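You operate a simulated robot arm through the tools that you are given. There is no shell and no other tool. Be economical: measure what you need, move in short steps, check, and stop when the job is done.

The job below is to be done with a simulated two-armed robot. You get a single attempt, and the scene is never put back.

JOB
Take the rag from the top of the ledger table and hang it over the wooden bar on the bulb rack.

The check looks at the end state, three seconds after you hand in, the way a careful person would. Anything else that was tipped, shoved, dropped, spilled or broken makes it a failure.

ROBOT AND FRAMES
Two 7-joint arms with two-finger parallel grippers on one trunk, on a base that drives. Base frame: it is fixed to the floor where the robot stands at the start and does not move with it; the origin is under the middle of the robot, x ahead of it, y to its left, z up; the surface under the hand at the start is at about z = 0.72. Lengths are in m, angles in degrees, forces in N, time in s.
The left shoulder is at the start at [0.07, 0.134, 1.026], the right one opposite. With the tool pointing down near the work surface each hand reaches from about 0.18 to 0.64 m from the robot's upright axis, wherever it stands, measured 20 degrees to its own side. Payload 1.57 kg a hand.
Tool frame (each hand has its own): the origin (TCP) lies between the finger pads and is the grasp point; the fingertips stand 0.03 m ahead of it; z points along the fingers, y is the line along which they close. Largest opening 0.08 m; finger width 0.017, thickness 0.012; the body of the gripper, 0.04 by 0.082 m, starts 0.08 m behind the TCP.
Orientation is that of the tool frame in the base frame, as a unit quaternion [w, x, y, z]. With the fingers straight down and closing along the base's y, the tool's x points along the base's -x, its y along +y and its z along -z.

CONTROLS
- The arms move only by the tool servo_tool. It takes "left_steps", "right_steps" or both (then of equal length, played together; a hand with none holds still); each is text: rows parted by semicolons, each of 7 numbers parted by spaces: the turn, a rotation vector about the tool's x, y, z in degrees, then the shift along the tool's x, y, z in cm, then the gripper command, from -1 (fully open) to 1 (shut), values between in proportion. In form: rx ry rz x y z claw; .... A call has 1 to 20 rows; each row is the pose to reach, as a shift and turn from the pose commanded when the call began, along the tool's axes at that moment. A row lasts 0.2 s, in which the tool goes at most 0.05 m and 8.6 degrees; a call with a longer step from one row to the next is refused whole, and so is a gripper value outside its range. Where a pose cannot be reached the arm comes as near as it can. A force on the tool above 40 N (or 10 N above the force at the start of the call, whichever is more), or a blocked arm, ends the call early, and 0.2 s more pass. Each finger travels about 0.153 m/s and halts on what it meets, pressing with about 43 N; the grip force reading is that of the motor and also rises with nothing between the fingers. The clock runs only during rows and for 0.2 s after the last one: add rows that repeat a pose to give the fingers time. It gives the time, the measured TCP pose, the force on the tool (base axes), the opening and the grip force at its end, in the units of the frame above (readings bear some noise), with the torque about the TCP (base axes, N m) and any sound that the robot's microphone picked up.
- Cameras (640 x 400 px; columns grow to the right, rows downward): "scene" is now at [0.1256, 0.022, 1.235]; the picture's right is [0.27, -0.96, 0.00], its down [-0.73, -0.20, -0.65] and it looks along [0.63, 0.18, -0.76] (base axes); focal length 276 px, centre (320, 200). "left" rides on the left gripper at [0.072, 0.007, -0.122] in its tool frame; the picture's right is [-0.09, 1.00, 0.00], its down [-0.84, -0.08, -0.54] and it looks along [-0.54, -0.05, 0.84] (tool axes); focal length 238 px, centre (320, 200). "right" rides on the right gripper at [0.072, -0.007, -0.122] in its tool frame; the picture's right is [0.09, 1.00, 0.00], its down [-0.84, 0.08, -0.54] and it looks along [-0.54, 0.05, 0.84] (tool axes); focal length 238 px, centre (320, 200). There is no depth. A picture from a camera that has moved, and an enlarged one, comes with that camera's place and axes in the base frame and with its lens.
- camera(camera): a new picture of that camera. It takes no simulated time.
- raise_lower(by): slides the trunk up (or, below 0, down) by that many m; the arms and the scene camera ride with it, the base frame stays. It gives what a move gives, with no picture.
- drive_base(legs): drives the robot by 1 to 6 legs, each [ahead, left, turn to the left] in m, m and degrees, along the robot's own axes; the way and the turn of a leg run together, so that a leg with both is an arc; at most 1.5 m and 180 degrees a leg. The arms and the cameras ride along, it lands a little off, and it stops where it bumps. It gives what a move gives.
- turn_head(pan, tilt): turns the head with the scene camera to pan (to the left, within 86 degrees either way) and tilt (down, from -29 to 69), counted from straight ahead of the robot. It gives what a move gives.
- zoom(camera, box): a new picture of the part [left, top, right, bottom] of that camera's present view, enlarged. It takes no simulated time.
- close_job(): hands the job in; it is judged then, once.

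Go step by step. Nothing tells you exact positions but the pictures and the camera data: compare them with the known pose of the tool, close in by small moves and look again before you grip or let go. The budget is 120 turns and 88 pictures, counting those below and the enlarged ones. Unless the task says otherwise, let go and move clear before handing in, and close with one line.

The tools are called after "Call:" as name(argument=value, ...) on one line, values as JSON. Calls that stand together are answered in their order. servo_tool: Moves the arms, as the interface text tells. Its arguments: {"type":"object","properties":{"left_steps":{"type":"string"},"right_steps":{"type":"string"}},"required":[]} The other tools are called the same way: raise_lower (by) slides the trunk up or down; drive_base (legs) drives the base; turn_head (pan, tilt) turns the head that bears the scene camera; camera (camera) takes a picture; zoom (camera, box) takes an enlarged picture of a part of a camera's view; close_job () hands the job in.

At the start:

```text
clock: 0.0
left_tcp_pos: [0.4416, 0.2947, 0.8985]
left_ee_rot: [0.0, -0.001, 1.0, 0.0]
left_wrist_force: [0.4, -0.4, 0.3]
left_moment: [0.01, -0.02, -0.02]
left_opening: 0.0797
left_finger_force: 0.0
right_tcp_pos: [0.4227, -0.1558, 0.8651]
right_ee_rot: [0.0, 0.0, 1.0, 0.0]
right_wrist_force: [0.3, -0.2, 0.0]
right_moment: [0.02, -0.01, 0.02]
right_opening: 0.08
right_finger_force: 0.1
trunk travel left (down, up): [-0.6, 0.34]
robot x, y, heading: [0.0008, 0.0009, -0.1]
head pan, tilt: [15.6, 49.3]
```

scene: 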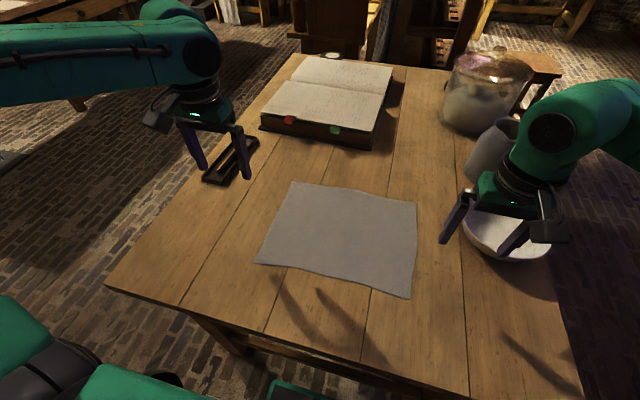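
right: 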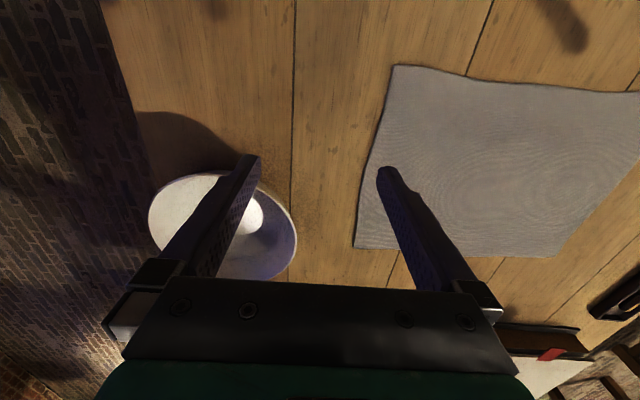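
left: 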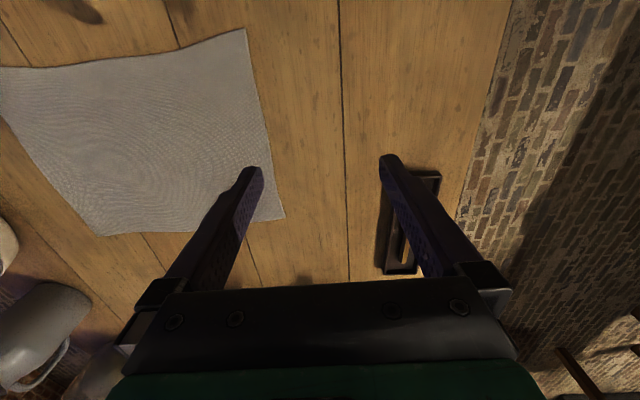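

The rag lies flat on the table ahead of me, between the hands. The bulb rack is not in view yet, so I'll look around for it.

Call:
turn_head(pan=0, tilt=10)

Call:
camera(camera="scene")

Call:
turn_head(pan=80, tilt=15)

Call:
camera(camera="scene")

Call:
turn_head(pan=-80, tilt=15)

Call:
camera(camera="scene")

```text
clock: 1.1
left_tcp_pos: [0.4427, 0.2956, 0.8984]
left_ee_rot: [0.0, -0.001, 1.0, 0.0]
left_wrist_force: [-0.1, -0.2, 0.2]
left_moment: [0.01, 0.01, 0.01]
left_opening: 0.0801
left_finger_force: 0.1
right_tcp_pos: [0.4222, -0.1561, 0.8637]
right_ee_rot: [0.0, 0.0, 1.0, 0.0]
right_wrist_force: [0.1, -0.2, -0.5]
right_moment: [0.01, 0.01, 0.02]
right_opening: 0.0799
right_finger_force: 0.1
trunk travel left (down, up): [-0.6, 0.34]
robot x, y, heading: [-0.0029, -0.0022, -0.1]
head pan, tilt: [0.0, 10.0]
```

```text
84 pictures are left
camera scene: at [0.1439, 0.0012, 1.2959], right [0.0, -1.0, 0.0], down [-0.17, 0.0, -0.98], along [0.98, 0.0, -0.17], focal length 276 px, centre (320, 200)
```

scene: 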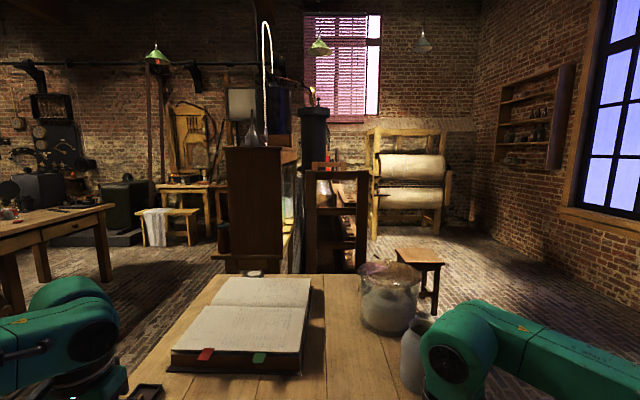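

```text
clock: 2.6
left_tcp_pos: [0.4431, 0.2955, 0.8989]
left_ee_rot: [0.0, -0.002, 1.0, 0.0]
left_wrist_force: [0.1, -0.6, 0.3]
left_moment: [0.0, 0.0, -0.01]
left_opening: 0.0799
left_finger_force: 0.0
right_tcp_pos: [0.4223, -0.156, 0.8642]
right_ee_rot: [-0.001, 0.0, 1.0, 0.0]
right_wrist_force: [0.2, -0.8, -0.6]
right_moment: [0.0, 0.04, 0.0]
right_opening: 0.08
right_finger_force: 0.0
trunk travel left (down, up): [-0.6, 0.34]
robot x, y, heading: [0.0009, -0.0002, -0.3]
head pan, tilt: [80.0, 15.0]
```

```text
83 pictures are left
camera scene: at [0.0672, 0.0931, 1.2879], right [0.98, -0.17, 0.0], down [-0.05, -0.25, -0.97], along [0.17, 0.95, -0.26], focal length 276 px, centre (320, 200)
```

scene: 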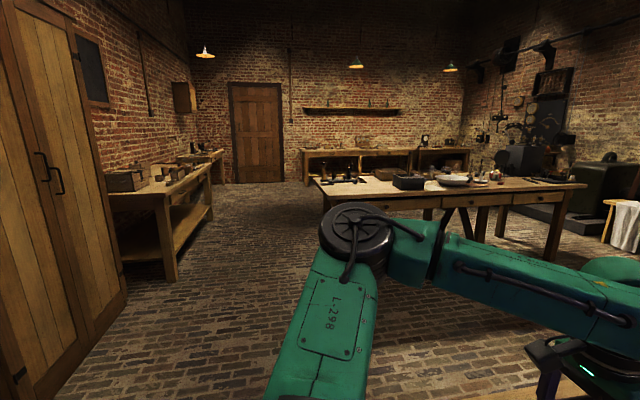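

```text
clock: 5.0
left_tcp_pos: [0.4429, 0.2965, 0.8985]
left_ee_rot: [0.0, -0.001, 1.0, 0.0]
left_wrist_force: [-0.8, -0.7, 0.2]
left_moment: [-0.01, -0.03, 0.03]
left_opening: 0.0801
left_finger_force: 0.0
right_tcp_pos: [0.421, -0.1543, 0.8642]
right_ee_rot: [0.0, -0.001, 1.0, -0.001]
right_wrist_force: [-0.3, -0.3, 0.4]
right_moment: [-0.02, 0.03, -0.02]
right_opening: 0.0799
right_finger_force: 0.1
trunk travel left (down, up): [-0.6, 0.34]
robot x, y, heading: [-0.0015, -0.0017, -0.3]
head pan, tilt: [-80.0, 15.0]
```

```text
82 pictures are left
camera scene: at [0.0672, -0.0909, 1.2879], right [-0.98, -0.17, 0.0], down [-0.05, 0.25, -0.97], along [0.17, -0.95, -0.26], focal length 276 px, centre (320, 200)
```

scene: 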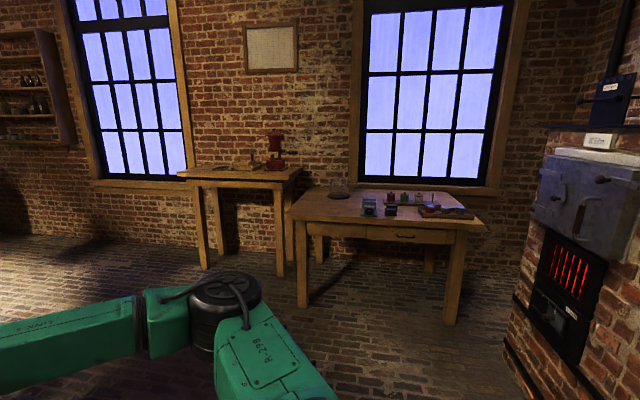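

No clear bulb rack yet. I'll enlarge the front view, where two rack-like frames stand.

Call:
turn_head(pan=0, tilt=15)

Call:
zoom(camera="scene", box=[200, 60, 460, 260])

Call:
zoom(camera="scene", box=[0, 20, 260, 220])

```text
clock: 6.6
left_tcp_pos: [0.4437, 0.2953, 0.8986]
left_ee_rot: [0.0, -0.001, 1.0, 0.001]
left_wrist_force: [0.1, 1.1, 0.2]
left_moment: [0.0, 0.0, 0.03]
left_opening: 0.08
left_finger_force: 0.0
right_tcp_pos: [0.4217, -0.1562, 0.8642]
right_ee_rot: [0.0, 0.001, 1.0, 0.0]
right_wrist_force: [0.6, -0.1, 0.4]
right_moment: [-0.01, 0.01, -0.03]
right_opening: 0.0804
right_finger_force: 0.1
trunk travel left (down, up): [-0.6, 0.34]
robot x, y, heading: [-0.0025, 0.0009, -0.2]
head pan, tilt: [0.0, 15.0]
```

```text
2.00 times, centred on (330, 160) of scene
camera zoom: at [0.1443, 0.001, 1.2879], right [0.0, -1.0, 0.0], down [-0.26, 0.0, -0.97], along [0.97, 0.0, -0.26], focal length 551 px, centre (300, 280)
```

zoom: 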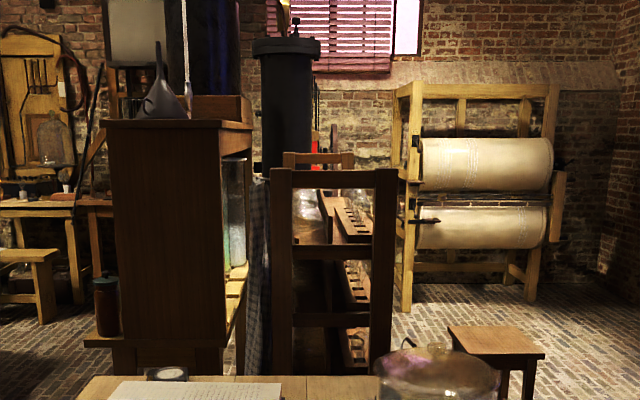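

```text
2.00 times, centred on (130, 120) of scene
camera zoom: at [0.1443, 0.001, 1.2879], right [0.0, -1.0, 0.0], down [-0.26, 0.0, -0.97], along [0.97, 0.0, -0.26], focal length 551 px, centre (700, 360)
```

zoom: 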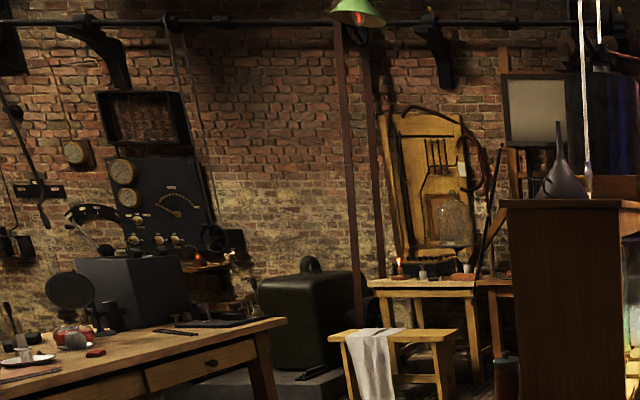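

The dark frame just beyond the table, with socketed shelves, is probably the bulb rack. I'll raise the trunk for a better look at it and at the rag.

Call:
raise_lower(by=0.34)

Call:
turn_head(pan=0, tilt=30)

Call:
camera(camera="scene")

Call:
zoom(camera="scene", box=[230, 30, 430, 150])

```text
clock: 9.9
left_tcp_pos: [0.441, 0.2954, 1.2392]
left_ee_rot: [-0.001, -0.001, 1.0, 0.0]
left_wrist_force: [0.0, -0.1, -0.1]
left_moment: [-0.01, -0.01, 0.0]
left_opening: 0.0801
left_finger_force: 0.0
right_tcp_pos: [0.4214, -0.1561, 1.2044]
right_ee_rot: [0.0, 0.0, 1.0, 0.0]
right_wrist_force: [0.2, 0.9, 0.4]
right_moment: [0.0, -0.01, 0.02]
right_opening: 0.08
right_finger_force: 0.2
trunk travel left (down, up): [-0.94, 0.0]
robot x, y, heading: [0.0013, 0.0018, 0.3]
head pan, tilt: [0.0, 15.0]
```

```text
clock: 10.7
left_tcp_pos: [0.4429, 0.295, 1.2396]
left_ee_rot: [0.0, -0.001, 1.0, 0.001]
left_wrist_force: [0.0, -0.6, -0.1]
left_moment: [0.0, 0.01, -0.02]
left_opening: 0.08
left_finger_force: 0.1
right_tcp_pos: [0.4218, -0.1567, 1.2052]
right_ee_rot: [-0.001, 0.0, 1.0, 0.0]
right_wrist_force: [0.1, -0.3, 0.2]
right_moment: [-0.02, 0.03, 0.02]
right_opening: 0.0797
right_finger_force: 0.0
trunk travel left (down, up): [-0.94, 0.0]
robot x, y, heading: [0.0005, -0.0004, 0.2]
head pan, tilt: [0.0, 30.0]
```

```text
79 pictures are left
camera scene: at [0.1415, 0.0011, 1.6037], right [0.0, -1.0, 0.0], down [-0.5, 0.0, -0.87], along [0.87, 0.0, -0.5], focal length 276 px, centre (320, 200)
```

scene: 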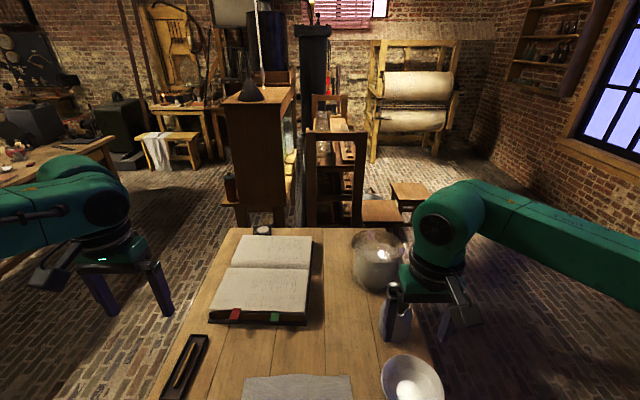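

```text
3.20 times, centred on (330, 90) of scene
camera zoom: at [0.1415, 0.0011, 1.6037], right [0.0, -1.0, 0.0], down [-0.5, 0.0, -0.87], along [0.87, 0.0, -0.5], focal length 881 px, centre (288, 552)
```

zoom: 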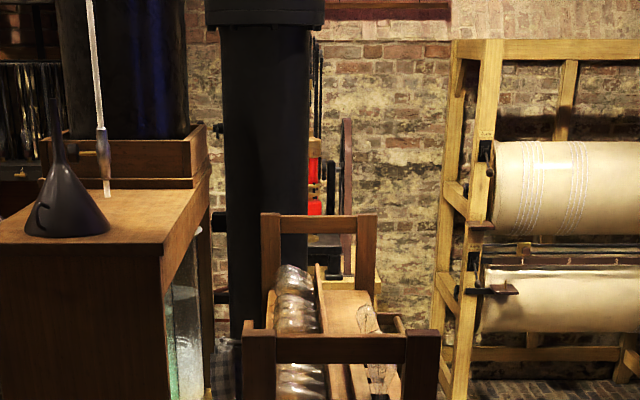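

The rack with bulbs stands beyond the table, its near frame at about x 1.58, y 0.07 to -0.25, top z 1.19, running away from me. I'll drive round to the right with the arms raised and look at its side before gripping anything.

Call:
drive_base(legs=[[-0.15, 0, 0], [0, -1.05, 0], [0.9, 0, 0]])

Call:
turn_head(pan=40, tilt=30)

Call:
camera(camera="scene")

```text
clock: 21.3
left_tcp_pos: [1.1789, -0.7076, 1.2391]
left_ee_rot: [0.001, -0.011, 1.0, 0.0]
left_wrist_force: [0.2, 0.0, 0.7]
left_moment: [0.01, 0.01, 0.0]
left_opening: 0.0803
left_finger_force: 0.1
right_tcp_pos: [1.1675, -1.1589, 1.2043]
right_ee_rot: [-0.001, -0.012, 1.0, 0.0]
right_wrist_force: [0.7, -0.2, -0.6]
right_moment: [0.03, 0.0, -0.01]
right_opening: 0.0798
right_finger_force: 0.0
trunk travel left (down, up): [-0.94, 0.0]
robot x, y, heading: [0.7457, -1.0131, 1.2]
head pan, tilt: [0.0, 30.0]
```

```text
clock: 22.3
left_tcp_pos: [1.181, -0.7065, 1.2392]
left_ee_rot: [0.0, -0.012, 1.0, -0.001]
left_wrist_force: [1.6, -0.2, 0.7]
left_moment: [0.01, 0.05, 0.01]
left_opening: 0.08
left_finger_force: 0.0
right_tcp_pos: [1.1704, -1.1589, 1.2048]
right_ee_rot: [0.0, -0.011, 1.0, 0.0]
right_wrist_force: [-0.3, 0.1, -0.1]
right_moment: [-0.01, 0.01, 0.0]
right_opening: 0.0797
right_finger_force: 0.0
trunk travel left (down, up): [-0.94, 0.0]
robot x, y, heading: [0.7423, -1.0128, 1.6]
head pan, tilt: [40.0, 30.0]
```

```text
77 pictures are left
camera scene: at [0.8635, -0.9503, 1.6037], right [0.66, -0.75, 0.0], down [-0.38, -0.33, -0.87], along [0.65, 0.57, -0.5], focal length 276 px, centre (320, 200)
```

scene: 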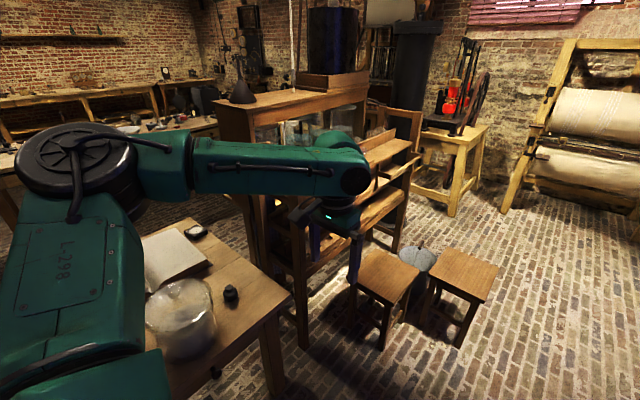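

My left arm hides the rack. I'll turn the base right and pan the head left to see past it.

Call:
drive_base(legs=[[0.3, 0, 0], [0, 0, -50]])

Call:
turn_head(pan=84, tilt=25)

Call:
camera(camera="scene")

```text
clock: 26.6
left_tcp_pos: [1.5606, -1.1359, 1.2395]
left_ee_rot: [0.0, 0.405, 0.914, 0.0]
left_wrist_force: [-0.4, -0.2, 0.5]
left_moment: [-0.04, -0.04, 0.02]
left_opening: 0.0801
left_finger_force: 0.1
right_tcp_pos: [1.2112, -1.4231, 1.2045]
right_ee_rot: [0.0, 0.406, 0.914, 0.0]
right_wrist_force: [0.6, 0.4, 0.1]
right_moment: [-0.03, 0.0, 0.0]
right_opening: 0.08
right_finger_force: 0.2
trunk travel left (down, up): [-0.94, 0.0]
robot x, y, heading: [1.0481, -1.0069, -47.9]
head pan, tilt: [40.0, 30.0]
```

```text
clock: 27.7
left_tcp_pos: [1.5605, -1.1359, 1.2394]
left_ee_rot: [0.0, 0.406, 0.914, 0.0]
left_wrist_force: [1.1, -0.3, 0.2]
left_moment: [0.0, 0.01, -0.01]
left_opening: 0.08
left_finger_force: 0.0
right_tcp_pos: [1.2114, -1.4231, 1.2038]
right_ee_rot: [0.0, 0.406, 0.914, 0.0]
right_wrist_force: [-0.4, 0.4, 0.3]
right_moment: [0.03, 0.0, -0.02]
right_opening: 0.0803
right_finger_force: 0.1
trunk travel left (down, up): [-0.94, 0.0]
robot x, y, heading: [1.0465, -1.0068, -47.8]
head pan, tilt: [84.0, 25.0]
```

```text
76 pictures are left
camera scene: at [1.1535, -0.9874, 1.6116], right [0.59, -0.81, 0.0], down [-0.34, -0.25, -0.91], along [0.73, 0.53, -0.42], focal length 276 px, centre (320, 200)
```

scene: 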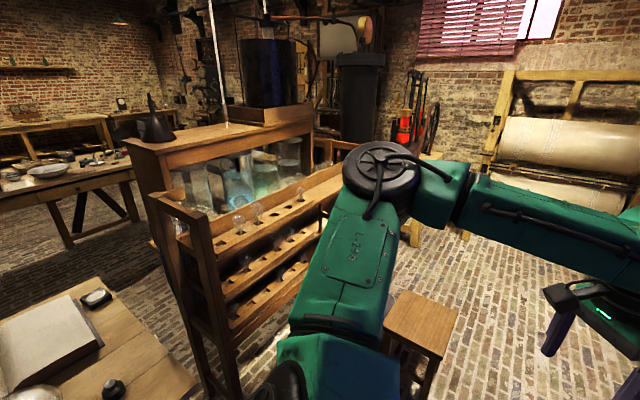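

I can see the rack's stepped shelves facing me. I'll enlarge it to find the bar.

Call:
zoom(camera="scene", box=[130, 120, 370, 380])

Call:
drive_base(legs=[[0, 0, -35]])

Call:
turn_head(pan=86, tilt=30)

Call:
camera(camera="scene")

```text
1.54 times, centred on (250, 250) of scene
camera zoom: at [1.1535, -0.9874, 1.6116], right [0.59, -0.81, 0.0], down [-0.34, -0.25, -0.91], along [0.73, 0.53, -0.42], focal length 424 px, centre (428, 123)
```

zoom: 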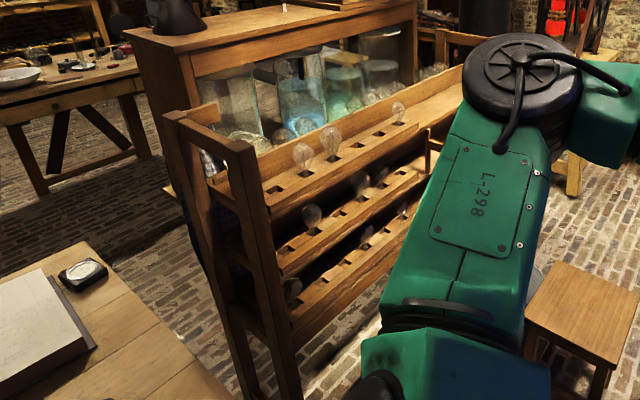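

```text
clock: 29.8
left_tcp_pos: [1.3922, -1.4077, 1.2389]
left_ee_rot: [0.0, 0.662, 0.75, -0.001]
left_wrist_force: [0.8, -0.7, 0.4]
left_moment: [0.01, -0.01, 0.04]
left_opening: 0.08
left_finger_force: 0.1
right_tcp_pos: [0.9413, -1.4435, 1.2034]
right_ee_rot: [0.0, 0.663, 0.749, 0.0]
right_wrist_force: [-0.5, -1.3, 0.0]
right_moment: [0.03, 0.01, 0.03]
right_opening: 0.0799
right_finger_force: 0.1
trunk travel left (down, up): [-0.94, 0.0]
robot x, y, heading: [1.0433, -1.0065, -83.0]
head pan, tilt: [84.0, 25.0]
```

```text
clock: 30.4
left_tcp_pos: [1.392, -1.4088, 1.2394]
left_ee_rot: [0.001, 0.662, 0.75, 0.0]
left_wrist_force: [-0.7, -0.3, -0.9]
left_moment: [0.0, -0.02, 0.0]
left_opening: 0.0799
left_finger_force: 0.1
right_tcp_pos: [0.9416, -1.4434, 1.2044]
right_ee_rot: [0.0, 0.662, 0.749, 0.0]
right_wrist_force: [-0.7, -0.5, 0.2]
right_moment: [0.01, 0.02, 0.0]
right_opening: 0.08
right_finger_force: 0.0
trunk travel left (down, up): [-0.94, 0.0]
robot x, y, heading: [1.0482, -1.0027, -83.0]
head pan, tilt: [85.9, 30.0]
```

```text
74 pictures are left
camera scene: at [1.1422, -1.0493, 1.6037], right [0.05, -1.0, 0.0], down [-0.5, -0.03, -0.87], along [0.86, 0.04, -0.5], focal length 276 px, centre (320, 200)
```

scene: 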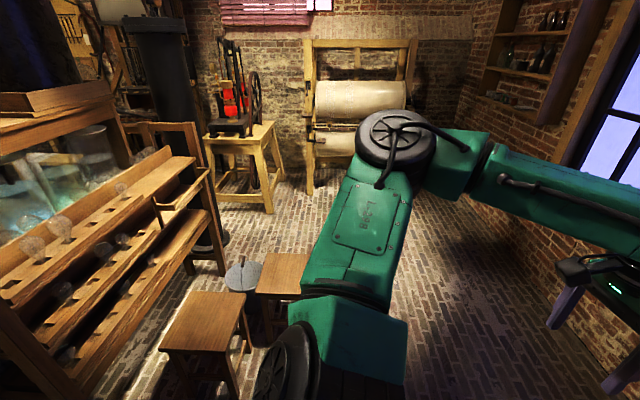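

A wooden bar seems to stand out from the rack's right side near (155–210, 170–210). I'll enlarge it.

Call:
zoom(camera="scene", box=[100, 110, 260, 270])

```text
2.50 times, centred on (180, 190) of scene
camera zoom: at [1.1422, -1.0493, 1.6037], right [0.05, -1.0, 0.0], down [-0.5, -0.03, -0.87], along [0.86, 0.04, -0.5], focal length 689 px, centre (670, 225)
```

zoom: 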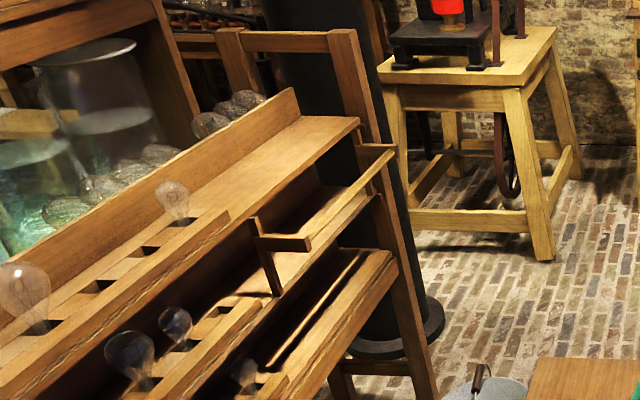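

The bar is on the rack's right side, on two brackets, at about x 2.1–2.45, y -0.4, z about 1.0. Stools stand below and in front of it, so I'd reach it from the rack's far end. I'll check my own footprint and then return to the table for the rag.

Call:
turn_head(pan=0, tilt=69)

Call:
camera(camera="scene")

Call:
drive_base(legs=[[0, 0, 83], [-1.15, 0, 0]])

```text
clock: 32.0
left_tcp_pos: [1.3907, -1.4093, 1.2392]
left_ee_rot: [0.0, 0.662, 0.75, -0.001]
left_wrist_force: [-0.1, 0.3, -0.2]
left_moment: [0.01, 0.01, 0.04]
left_opening: 0.08
left_finger_force: 0.2
right_tcp_pos: [0.9404, -1.4427, 1.2046]
right_ee_rot: [0.0, 0.663, 0.749, 0.001]
right_wrist_force: [-0.2, 0.4, -0.3]
right_moment: [-0.01, 0.0, 0.01]
right_opening: 0.0798
right_finger_force: 0.0
trunk travel left (down, up): [-0.94, 0.0]
robot x, y, heading: [1.0447, -1.0046, -83.1]
head pan, tilt: [0.0, 68.8]
```

```text
72 pictures are left
camera scene: at [1.0583, -1.1095, 1.5522], right [-0.99, -0.12, 0.0], down [-0.11, 0.93, -0.36], along [0.04, -0.36, -0.93], focal length 276 px, centre (320, 200)
```

scene: 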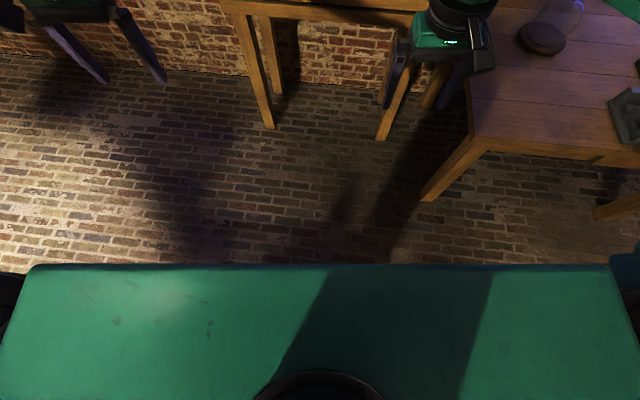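

```text
clock: 41.6
left_tcp_pos: [0.3056, -0.7205, 1.2381]
left_ee_rot: [0.0, -0.012, 1.0, 0.0]
left_wrist_force: [0.0, -0.7, 0.7]
left_moment: [0.02, 0.06, 0.01]
left_opening: 0.0803
left_finger_force: 0.1
right_tcp_pos: [0.294, -1.1717, 1.2031]
right_ee_rot: [-0.001, -0.01, 1.0, 0.0]
right_wrist_force: [0.7, 0.3, -0.4]
right_moment: [0.02, -0.01, -0.02]
right_opening: 0.0801
right_finger_force: 0.1
trunk travel left (down, up): [-0.94, 0.0]
robot x, y, heading: [-0.1304, -1.0248, 0.9]
head pan, tilt: [0.0, 68.8]
```

Now back to the table's front, first sideways, then ahead.

Call:
drive_base(legs=[[0, 1.025, -0.9], [0.13, 0, 0]])

Call:
turn_head(pan=10, tilt=55)

Call:
camera(camera="scene")

```text
clock: 47.8
left_tcp_pos: [0.4081, 0.3097, 1.2406]
left_ee_rot: [0.002, -0.013, 1.0, 0.001]
left_wrist_force: [0.0, 0.4, -0.2]
left_moment: [-0.01, -0.01, -0.02]
left_opening: 0.0798
left_finger_force: 0.1
right_tcp_pos: [0.3957, -0.1421, 1.2051]
right_ee_rot: [0.002, -0.012, 1.0, 0.0]
right_wrist_force: [0.0, 0.6, 0.1]
right_moment: [0.01, -0.01, 0.01]
right_opening: 0.0801
right_finger_force: 0.0
trunk travel left (down, up): [-0.94, 0.0]
robot x, y, heading: [-0.0256, 0.0037, 1.4]
head pan, tilt: [0.0, 68.8]
```

```text
clock: 48.6
left_tcp_pos: [0.4116, 0.3111, 1.239]
left_ee_rot: [0.001, -0.012, 1.0, 0.0]
left_wrist_force: [1.0, -0.6, -0.3]
left_moment: [-0.01, 0.03, -0.02]
left_opening: 0.0802
left_finger_force: 0.0
right_tcp_pos: [0.4006, -0.1426, 1.2045]
right_ee_rot: [0.0, -0.012, 1.0, 0.0]
right_wrist_force: [1.7, 0.9, 0.4]
right_moment: [0.02, 0.02, 0.0]
right_opening: 0.08
right_finger_force: 0.1
trunk travel left (down, up): [-0.94, 0.0]
robot x, y, heading: [-0.0221, 0.0063, 1.2]
head pan, tilt: [10.0, 55.0]
```

```text
71 pictures are left
camera scene: at [0.0971, 0.0208, 1.5676], right [0.2, -0.98, 0.0], down [-0.8, -0.16, -0.57], along [0.56, 0.11, -0.82], focal length 276 px, centre (320, 200)
```

scene: 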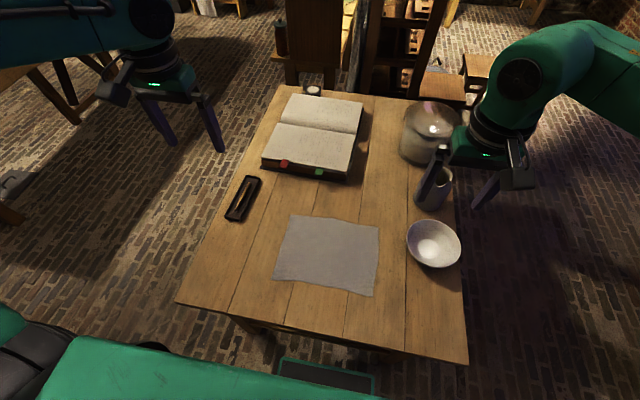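

The rag is where I took it to be: right edge at y ≈ -0.09, x 0.365–0.60. I'll lower the trunk, turn the right hand 90° and place it over the middle of the rag's right edge.

Call:
raise_lower(by=-0.34)

Call:
servo_tool(right_steps="0 0 8 -1 1 0 -1;0 0 16 -2 2 0 -1;0 0 24 -3 3 0 -1;0 0 32 -4 4 0 -1;0 0 40 -5 5 0 -1;0 0 48 -6 6 0 -1;0 0 56 -7 7 0 -1;0 0 64 -8 8 0 -1;0 0 72 -8 8 0 -1;0 0 80 -8 8 0 -1;0 0 88 -8 8 0 -0.2;0 0 90 -8 8 0 0")

Call:
camera(camera="right")

Call:
camera(camera="scene")

```text
clock: 51.9
left_tcp_pos: [0.4096, 0.3087, 0.8992]
left_ee_rot: [0.001, -0.012, 1.0, 0.0]
left_wrist_force: [-0.4, 0.1, -0.7]
left_moment: [-0.01, -0.06, -0.01]
left_opening: 0.0798
left_finger_force: 0.1
right_tcp_pos: [0.3997, -0.1424, 0.8643]
right_ee_rot: [0.0, -0.011, 1.0, -0.001]
right_wrist_force: [-0.2, -0.9, 0.0]
right_moment: [0.0, -0.03, 0.01]
right_opening: 0.08
right_finger_force: 0.0
trunk travel left (down, up): [-0.6, 0.34]
robot x, y, heading: [-0.022, 0.0032, 1.2]
head pan, tilt: [10.0, 55.0]
```

```text
clock: 54.5
left_tcp_pos: [0.4114, 0.3096, 0.8987]
left_ee_rot: [0.001, -0.013, 1.0, -0.001]
left_wrist_force: [-0.1, -0.3, -0.4]
left_moment: [-0.01, -0.04, -0.03]
left_opening: 0.0801
left_finger_force: 0.0
right_tcp_pos: [0.4785, -0.061, 0.8644]
right_ee_rot: [0.0, 0.7, 0.714, -0.001]
right_wrist_force: [-0.3, 0.4, -0.4]
right_moment: [0.02, 0.02, 0.01]
right_opening: 0.04
right_finger_force: 0.1
trunk travel left (down, up): [-0.6, 0.34]
robot x, y, heading: [-0.0263, 0.005, 1.0]
head pan, tilt: [10.0, 55.0]
```

```text
70 pictures are left
camera right: at [0.4691, 0.0124, 0.9854], right [0.99, 0.11, 0.0], down [0.1, -0.84, 0.54], along [0.06, -0.54, -0.84], focal length 238 px, centre (320, 200)
```

right: 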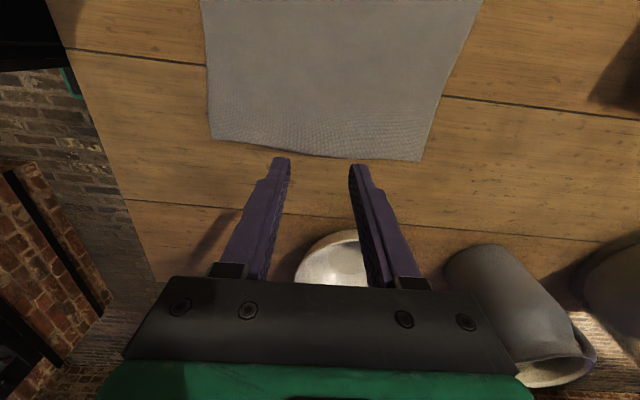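

```text
69 pictures are left
camera scene: at [0.0969, 0.0206, 1.2276], right [0.2, -0.98, 0.0], down [-0.8, -0.16, -0.57], along [0.56, 0.11, -0.82], focal length 276 px, centre (320, 200)
```

scene: 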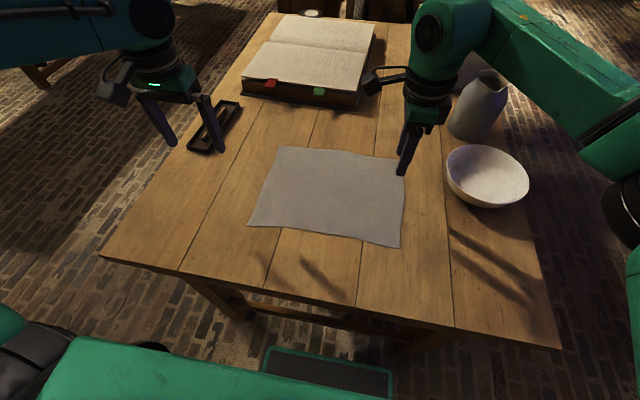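

The right hand is 3 cm inside the middle of the edge. I'll go down to about 1 cm above the cloth.

Call:
servo_tool(right_steps="0 0 0 0 0 3 0;0 0 0 0 0 6 0;0 0 0 0 0 9 0;0 0 0 0 0 10 0;0 0 0 0 0 10.5 0")

Call:
camera(camera="right")

```text
clock: 55.7
left_tcp_pos: [0.4113, 0.3093, 0.8992]
left_ee_rot: [0.001, -0.012, 1.0, -0.001]
left_wrist_force: [0.9, -0.2, 0.1]
left_moment: [0.0, 0.0, -0.01]
left_opening: 0.0799
left_finger_force: 0.1
right_tcp_pos: [0.4789, -0.0601, 0.7594]
right_ee_rot: [0.0, 0.699, 0.715, 0.001]
right_wrist_force: [0.1, 0.9, 0.2]
right_moment: [0.02, 0.02, 0.0]
right_opening: 0.0401
right_finger_force: 0.0
trunk travel left (down, up): [-0.6, 0.34]
robot x, y, heading: [-0.0241, 0.0011, 1.3]
head pan, tilt: [10.0, 55.0]
```

```text
68 pictures are left
camera right: at [0.4697, 0.0117, 0.8798], right [0.99, 0.12, 0.0], down [0.1, -0.83, 0.54], along [0.06, -0.54, -0.84], focal length 238 px, centre (320, 200)
```

right: 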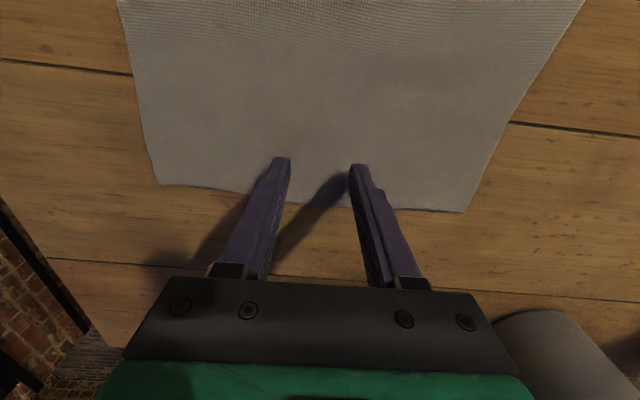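

Well placed. I'll come down slowly to touch.

Call:
servo_tool(right_steps="0 0 0 0 0 0.3 0;0 0 0 0 0 0.6 0;0 0 0 0 0 0.8 0;0 0 0 0 0 0.9 0;0 0 0 0 0 0.9 0")

```text
clock: 56.9
left_tcp_pos: [0.41, 0.3091, 0.8987]
left_ee_rot: [0.0, -0.012, 1.0, 0.0]
left_wrist_force: [0.6, -0.7, -0.4]
left_moment: [0.0, -0.03, -0.02]
left_opening: 0.0799
left_finger_force: 0.0
right_tcp_pos: [0.4779, -0.061, 0.7519]
right_ee_rot: [0.0, 0.699, 0.715, 0.002]
right_wrist_force: [1.4, -1.5, 9.9]
right_moment: [-0.05, 0.09, 0.01]
right_opening: 0.0398
right_finger_force: 0.0
trunk travel left (down, up): [-0.6, 0.34]
robot x, y, heading: [-0.0257, 0.0025, 1.0]
head pan, tilt: [10.0, 55.0]
```

Light contact at about 10 N. I'll close on the cloth.

Call:
servo_tool(right_steps="0 0 0 0 0 0 0.4;0 0 0 0 0 0 0.8;0 0 0 0 0 0 1;0 0 0 0 0 0 1;0 0 0 0 0 0 1")

Call:
camera(camera="right")

```text
clock: 58.1
left_tcp_pos: [0.4093, 0.3098, 0.9001]
left_ee_rot: [0.001, -0.013, 1.0, 0.0]
left_wrist_force: [-0.4, 0.2, 1.0]
left_moment: [-0.04, 0.02, 0.0]
left_opening: 0.0802
left_finger_force: 0.1
right_tcp_pos: [0.4783, -0.0601, 0.7502]
right_ee_rot: [0.0, 0.699, 0.715, 0.0]
right_wrist_force: [0.1, 1.7, 11.5]
right_moment: [0.03, 0.0, -0.02]
right_opening: 0.0024
right_finger_force: 23.5
trunk travel left (down, up): [-0.6, 0.34]
robot x, y, heading: [-0.0242, 0.0048, 1.4]
head pan, tilt: [10.0, 55.0]
```

```text
67 pictures are left
camera right: at [0.4684, 0.0126, 0.8722], right [0.99, 0.12, 0.0], down [0.1, -0.83, 0.54], along [0.06, -0.54, -0.84], focal length 238 px, centre (320, 200)
```

right: 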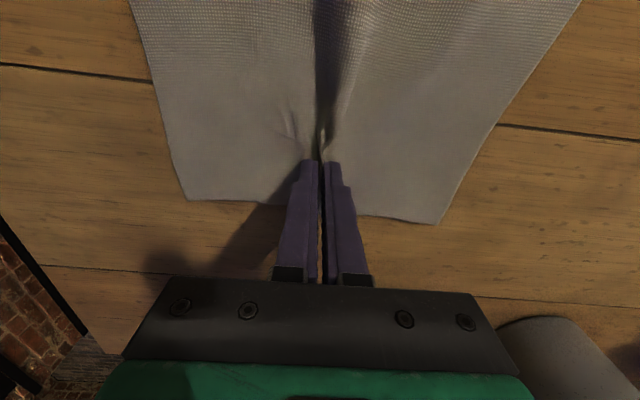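

The cloth is pinched with a fold between the fingers. I'll lift slowly, then use the trunk.

Call:
servo_tool(right_steps="0 0 0 0 0 -1 1;0 0 0 0 0 -2.5 1;0 0 0 0 0 -4.5 1;0 0 0 0 0 -6.5 1;0 0 0 0 0 -8.5 1;0 0 0 0 0 -10 1;0 0 0 0 0 -10 1")

Call:
raise_lower(by=0.34)

Call:
camera(camera="scene")

Call:
camera(camera="right")

```text
clock: 59.7
left_tcp_pos: [0.4116, 0.3101, 0.9003]
left_ee_rot: [0.0, -0.012, 1.0, 0.0]
left_wrist_force: [-0.4, -0.1, -0.1]
left_moment: [-0.02, 0.01, -0.04]
left_opening: 0.08
left_finger_force: 0.1
right_tcp_pos: [0.4786, -0.0607, 0.8489]
right_ee_rot: [0.0, 0.699, 0.715, 0.001]
right_wrist_force: [0.0, 0.7, -0.5]
right_moment: [-0.01, -0.01, 0.04]
right_opening: 0.0029
right_finger_force: 23.9
trunk travel left (down, up): [-0.6, 0.34]
robot x, y, heading: [-0.0233, 0.006, 1.0]
head pan, tilt: [10.0, 55.0]
```

```text
clock: 63.0
left_tcp_pos: [0.4109, 0.3086, 1.2381]
left_ee_rot: [0.0, -0.012, 1.0, 0.0]
left_wrist_force: [0.9, 0.1, 0.8]
left_moment: [-0.02, 0.02, -0.02]
left_opening: 0.08
left_finger_force: 0.0
right_tcp_pos: [0.4801, -0.0587, 1.1911]
right_ee_rot: [0.0, 0.699, 0.715, -0.001]
right_wrist_force: [-0.2, 0.3, 0.0]
right_moment: [0.02, -0.04, 0.01]
right_opening: 0.0027
right_finger_force: 24.5
trunk travel left (down, up): [-0.94, 0.0]
robot x, y, heading: [-0.028, 0.0044, 1.1]
head pan, tilt: [10.0, 55.0]
```

```text
66 pictures are left
camera scene: at [0.097, 0.0206, 1.5676], right [0.2, -0.98, 0.0], down [-0.8, -0.16, -0.57], along [0.56, 0.11, -0.82], focal length 276 px, centre (320, 200)
```

scene: 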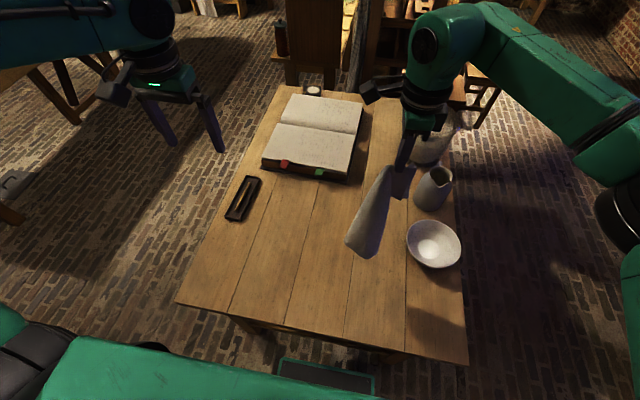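

```text
65 pictures are left
camera right: at [0.4703, 0.0124, 1.3107], right [0.99, 0.12, 0.0], down [0.1, -0.83, 0.54], along [0.06, -0.54, -0.84], focal length 238 px, centre (320, 200)
```

right: 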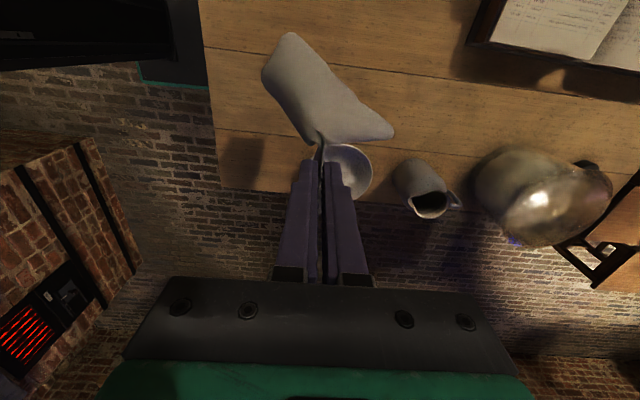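

The rag hangs safely from the right hand. Now I'll drive around the table and past the stools, well to the right, towards the rack's far end.

Call:
drive_base(legs=[[-0.15, 0, -1], [0, -1.35, 0], [1.5, 0, 0]])

Call:
turn_head(pan=20, tilt=35)

Call:
camera(camera="scene")

```text
clock: 78.0
left_tcp_pos: [1.8094, -1.0539, 1.2404]
left_ee_rot: [0.0, 0.002, 1.0, 0.0]
left_wrist_force: [0.3, 0.0, -0.1]
left_moment: [-0.02, -0.01, 0.02]
left_opening: 0.0799
left_finger_force: 0.0
right_tcp_pos: [1.8666, -1.4261, 1.1898]
right_ee_rot: [0.001, 0.709, 0.706, 0.0]
right_wrist_force: [0.3, -0.8, -0.8]
right_moment: [-0.01, 0.0, 0.01]
right_opening: 0.0024
right_finger_force: 23.8
trunk travel left (down, up): [-0.94, 0.0]
robot x, y, heading: [1.3673, -1.349, -0.4]
head pan, tilt: [10.0, 55.0]
```

```text
clock: 78.8
left_tcp_pos: [1.81, -1.0541, 1.2389]
left_ee_rot: [0.0, 0.002, 1.0, 0.001]
left_wrist_force: [0.0, -0.1, -0.1]
left_moment: [0.01, -0.02, -0.01]
left_opening: 0.0802
left_finger_force: 0.0
right_tcp_pos: [1.8683, -1.4262, 1.19]
right_ee_rot: [0.0, 0.709, 0.705, 0.0]
right_wrist_force: [-0.2, 0.2, -0.6]
right_moment: [-0.02, 0.01, 0.03]
right_opening: 0.0027
right_finger_force: 23.8
trunk travel left (down, up): [-0.94, 0.0]
robot x, y, heading: [1.3651, -1.3502, -0.1]
head pan, tilt: [20.0, 35.0]
```

```text
64 pictures are left
camera scene: at [1.5, -1.3174, 1.5958], right [0.34, -0.94, 0.0], down [-0.54, -0.19, -0.82], along [0.77, 0.28, -0.57], focal length 276 px, centre (320, 200)
```

scene: 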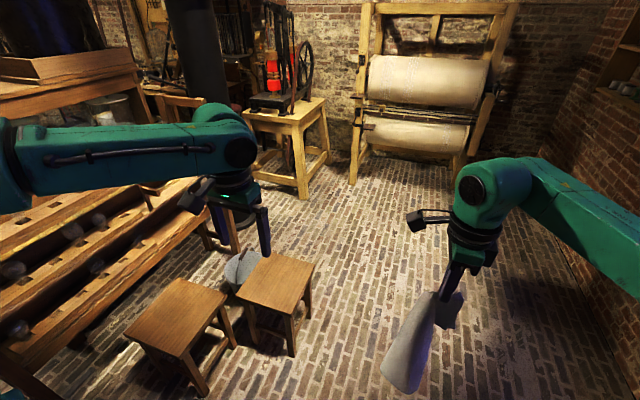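

The way ahead is clear. I'll go on to x≈2.95, turn to face the rack's far end, and look.

Call:
drive_base(legs=[[1.5, 0, 0], [0.1, 0, 0], [0, 0, 150]])

Call:
turn_head(pan=-25, tilt=35)

Call:
camera(camera="scene")

```text
clock: 93.1
left_tcp_pos: [2.4257, -1.3891, 1.2394]
left_ee_rot: [0.0, 0.962, -0.271, 0.0]
left_wrist_force: [0.7, 0.2, -0.4]
left_moment: [0.03, 0.04, -0.01]
left_opening: 0.0799
left_finger_force: 0.1
right_tcp_pos: [2.5691, -1.0413, 1.1896]
right_ee_rot: [0.0, -0.488, 0.873, 0.0]
right_wrist_force: [-0.4, -0.1, -0.4]
right_moment: [-0.01, 0.01, -0.05]
right_opening: 0.0022
right_finger_force: 23.8
trunk travel left (down, up): [-0.94, 0.0]
robot x, y, heading: [2.9567, -1.3684, 148.6]
head pan, tilt: [20.0, 35.0]
```

```text
clock: 94.2
left_tcp_pos: [2.4258, -1.3896, 1.2387]
left_ee_rot: [0.0, 0.962, -0.271, -0.001]
left_wrist_force: [0.2, -0.3, -0.1]
left_moment: [-0.01, -0.01, 0.0]
left_opening: 0.0799
left_finger_force: 0.1
right_tcp_pos: [2.5683, -1.0415, 1.1892]
right_ee_rot: [0.0, -0.488, 0.873, 0.0]
right_wrist_force: [0.7, 0.1, -0.8]
right_moment: [0.02, 0.0, -0.04]
right_opening: 0.0023
right_finger_force: 24.7
trunk travel left (down, up): [-0.94, 0.0]
robot x, y, heading: [2.9556, -1.3692, 148.4]
head pan, tilt: [-25.0, 35.0]
```

```text
63 pictures are left
camera scene: at [2.8665, -1.268, 1.5959], right [0.83, 0.55, 0.0], down [0.32, -0.48, -0.82], along [-0.45, 0.68, -0.57], focal length 276 px, centre (320, 200)
```

scene: 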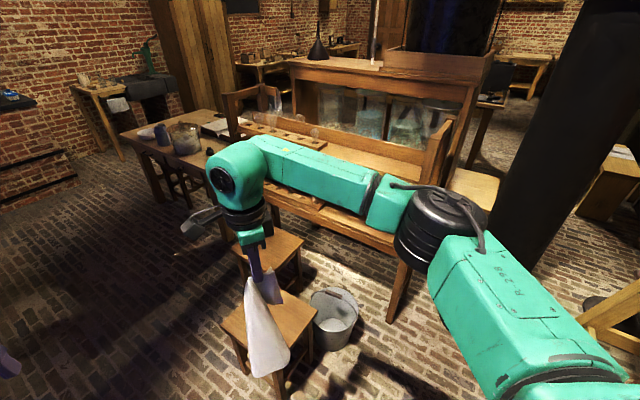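

My arm hides the bar again; I'll turn the base away and look over with the head.

Call:
drive_base(legs=[[0, 0, 50]])

Call:
turn_head(pan=-80, tilt=32)

Call:
camera(camera="scene")

```text
clock: 96.8
left_tcp_pos: [2.6279, -1.788, 1.2387]
left_ee_rot: [0.0, 0.987, 0.158, 0.0]
left_wrist_force: [-0.6, -0.2, 0.8]
left_moment: [0.01, 0.02, -0.02]
left_opening: 0.08
left_finger_force: 0.0
right_tcp_pos: [2.4559, -1.4531, 1.1896]
right_ee_rot: [0.0, 0.81, -0.586, 0.0]
right_wrist_force: [0.3, 0.0, 0.7]
right_moment: [0.01, 0.01, 0.0]
right_opening: 0.0025
right_finger_force: 23.5
trunk travel left (down, up): [-0.94, 0.0]
robot x, y, heading: [2.9549, -1.3672, -161.8]
head pan, tilt: [-25.0, 35.0]
```

```text
clock: 98.1
left_tcp_pos: [2.6289, -1.7867, 1.2396]
left_ee_rot: [0.001, 0.987, 0.158, -0.002]
left_wrist_force: [-0.9, -0.2, 0.6]
left_moment: [0.03, 0.02, -0.04]
left_opening: 0.0801
left_finger_force: 0.0
right_tcp_pos: [2.4564, -1.454, 1.1898]
right_ee_rot: [0.0, 0.81, -0.586, 0.0]
right_wrist_force: [0.3, 0.0, -0.3]
right_moment: [0.02, 0.0, -0.03]
right_opening: 0.0022
right_finger_force: 23.7
trunk travel left (down, up): [-0.94, 0.0]
robot x, y, heading: [2.9581, -1.3706, -161.7]
head pan, tilt: [-80.0, 32.0]
```

```text
62 pictures are left
camera scene: at [2.8677, -1.3044, 1.6005], right [0.88, 0.47, 0.0], down [0.25, -0.47, -0.85], along [-0.4, 0.75, -0.53], focal length 276 px, centre (320, 200)
```

scene: 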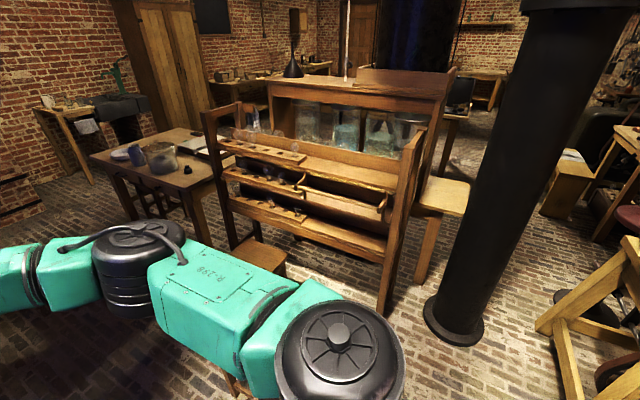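

Call:
zoom(camera="scene", box=[200, 100, 440, 260])

Call:
zoom(camera="scene", box=[280, 160, 400, 240])

```text
2.50 times, centred on (320, 180) of scene
camera zoom: at [2.8677, -1.3044, 1.6005], right [0.88, 0.47, 0.0], down [0.25, -0.47, -0.85], along [-0.4, 0.75, -0.53], focal length 689 px, centre (320, 250)
```

zoom: 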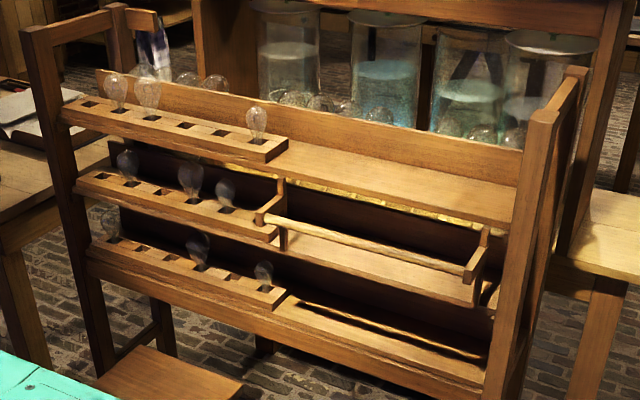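

```text
5.00 times, centred on (340, 200) of scene
camera zoom: at [2.8677, -1.3044, 1.6005], right [0.88, 0.47, 0.0], down [0.25, -0.47, -0.85], along [-0.4, 0.75, -0.53], focal length 1377 px, centre (220, 200)
```

zoom: 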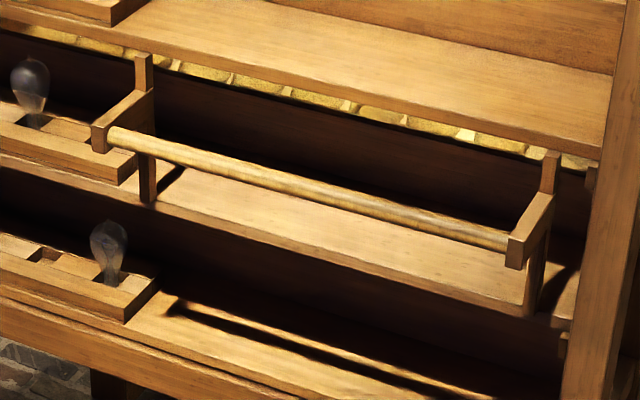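

The bar shows clearly now: a dowel between two brackets, from about (2.21, -0.31) to (2.61, -0.30), z ≈ 0.925, with no bulbs behind that stretch. Before moving in beside the bucket I want to know my base's outline, so I'll tip the left hand's camera back towards it.

Call:
servo_tool(left_steps="0 8 0 0 0 0 -1;0 16 0 0 0 0 -1;0 24 0 0 0 0 -1;0 32 0 0 0 0 -1;0 40 0 0 0 0 -1;0 46 0 0 0 0 -1;0 46 0 0 0 0 -1")

Call:
camera(camera="left")

```text
clock: 99.7
left_tcp_pos: [2.6584, -1.7729, 1.2017]
left_ee_rot: [-0.061, 0.909, 0.146, 0.385]
left_wrist_force: [-0.3, -0.9, 0.4]
left_moment: [0.01, -0.03, 0.03]
left_opening: 0.0801
left_finger_force: 0.0
left hand out of reach, approached as far as the arm can: row 5, 6, 7
right_tcp_pos: [2.4561, -1.453, 1.1887]
right_ee_rot: [0.0, 0.81, -0.586, 0.0]
right_wrist_force: [-1.2, 0.7, -0.2]
right_moment: [0.02, 0.02, -0.02]
right_opening: 0.0026
right_finger_force: 23.7
trunk travel left (down, up): [-0.94, 0.0]
robot x, y, heading: [2.9598, -1.3746, -162.0]
head pan, tilt: [-80.0, 32.0]
```

```text
59 pictures are left
camera left: at [2.6244, -1.7919, 1.3379], right [0.25, -0.97, -0.07], down [-0.95, -0.23, -0.22], along [0.2, 0.12, -0.97], focal length 238 px, centre (320, 200)
```

left: 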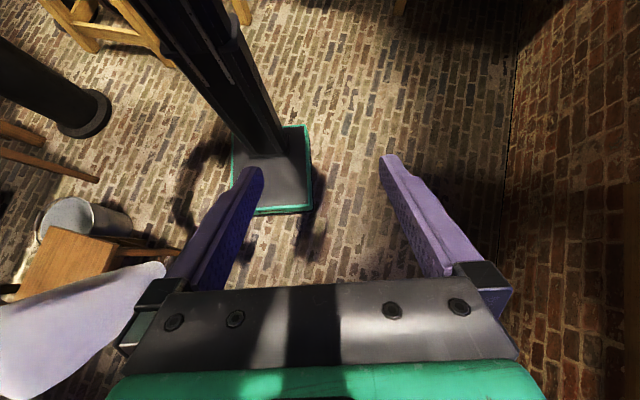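

My base is small (about 0.19 ahead, 0.18 to each side), so there is room at about (2.93, -0.62) facing the -x way, beside the bucket. I'll restore the left hand, square up, and stop short to look.

Call:
servo_tool(left_steps="0 -8 0 0 0 0 -1;0 -16 0 0 0 0 -1;0 -24 0 0 0 0 -1;0 -32 0 0 0 0 -1;0 -40 0 0 0 0 -1;0 -46 0 0 0 0 -1;0 -46 0 0 0 0 -1")

Call:
drive_base(legs=[[0, 0, -18], [0, -0.55, 0]])

Call:
turn_head(pan=-45, tilt=45)

Call:
camera(camera="scene")

Call:
camera(camera="right")

```text
clock: 101.3
left_tcp_pos: [2.6597, -1.7747, 1.2026]
left_ee_rot: [0.0, 0.987, 0.159, -0.002]
left_wrist_force: [-0.1, 0.1, -0.5]
left_moment: [-0.04, -0.03, 0.04]
left_opening: 0.08
left_finger_force: 0.2
right_tcp_pos: [2.4571, -1.4535, 1.1896]
right_ee_rot: [0.001, 0.81, -0.586, 0.0]
right_wrist_force: [0.8, -0.4, 0.3]
right_moment: [-0.04, 0.0, -0.03]
right_opening: 0.0024
right_finger_force: 23.8
trunk travel left (down, up): [-0.94, 0.0]
robot x, y, heading: [2.9588, -1.3709, -162.0]
head pan, tilt: [-80.0, 32.0]
```

```text
clock: 105.5
left_tcp_pos: [2.5497, -1.1168, 1.2013]
left_ee_rot: [-0.001, 1.0, 0.006, -0.001]
left_wrist_force: [-0.1, -1.1, -0.1]
left_moment: [0.03, 0.02, -0.01]
left_opening: 0.08
left_finger_force: 0.0
right_tcp_pos: [2.4513, -0.748, 1.1893]
right_ee_rot: [-0.001, 0.71, -0.704, -0.001]
right_wrist_force: [0.5, 0.4, -0.1]
right_moment: [0.0, -0.01, -0.01]
right_opening: 0.0022
right_finger_force: 24.3
trunk travel left (down, up): [-0.94, 0.0]
robot x, y, heading: [2.9565, -0.8175, -179.4]
head pan, tilt: [-80.0, 32.0]
```

```text
clock: 106.5
left_tcp_pos: [2.5483, -1.1144, 1.2023]
left_ee_rot: [0.0, 1.0, 0.006, -0.001]
left_wrist_force: [1.0, -0.3, 1.1]
left_moment: [0.01, 0.01, 0.01]
left_opening: 0.0799
left_finger_force: 0.1
right_tcp_pos: [2.4526, -0.7469, 1.1907]
right_ee_rot: [0.0, 0.71, -0.704, 0.001]
right_wrist_force: [0.0, 0.0, 0.3]
right_moment: [-0.01, 0.01, 0.04]
right_opening: 0.0025
right_finger_force: 24.1
trunk travel left (down, up): [-0.94, 0.0]
robot x, y, heading: [2.9559, -0.8173, -179.3]
head pan, tilt: [-45.0, 45.0]
```

```text
58 pictures are left
camera scene: at [2.8475, -0.7596, 1.5811], right [0.7, 0.71, 0.0], down [0.5, -0.5, -0.71], along [-0.5, 0.5, -0.71], focal length 276 px, centre (320, 200)
```

scene: 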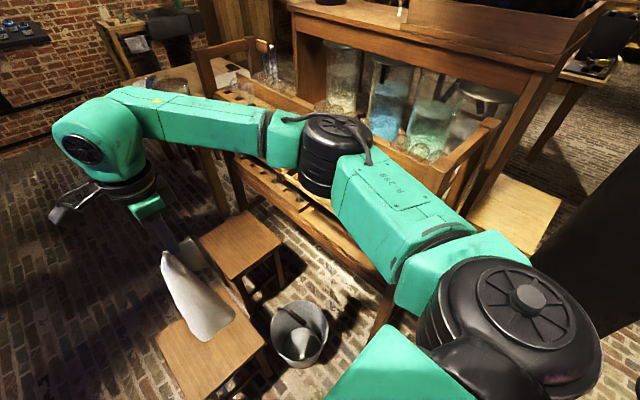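

```text
57 pictures are left
camera right: at [2.4588, -0.8169, 1.3108], right [-0.99, -0.1, 0.0], down [-0.08, 0.84, 0.54], along [-0.05, 0.54, -0.84], focal length 238 px, centre (320, 200)
```

right: 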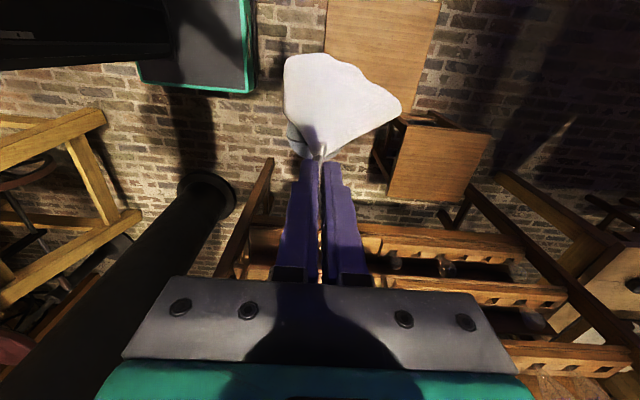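

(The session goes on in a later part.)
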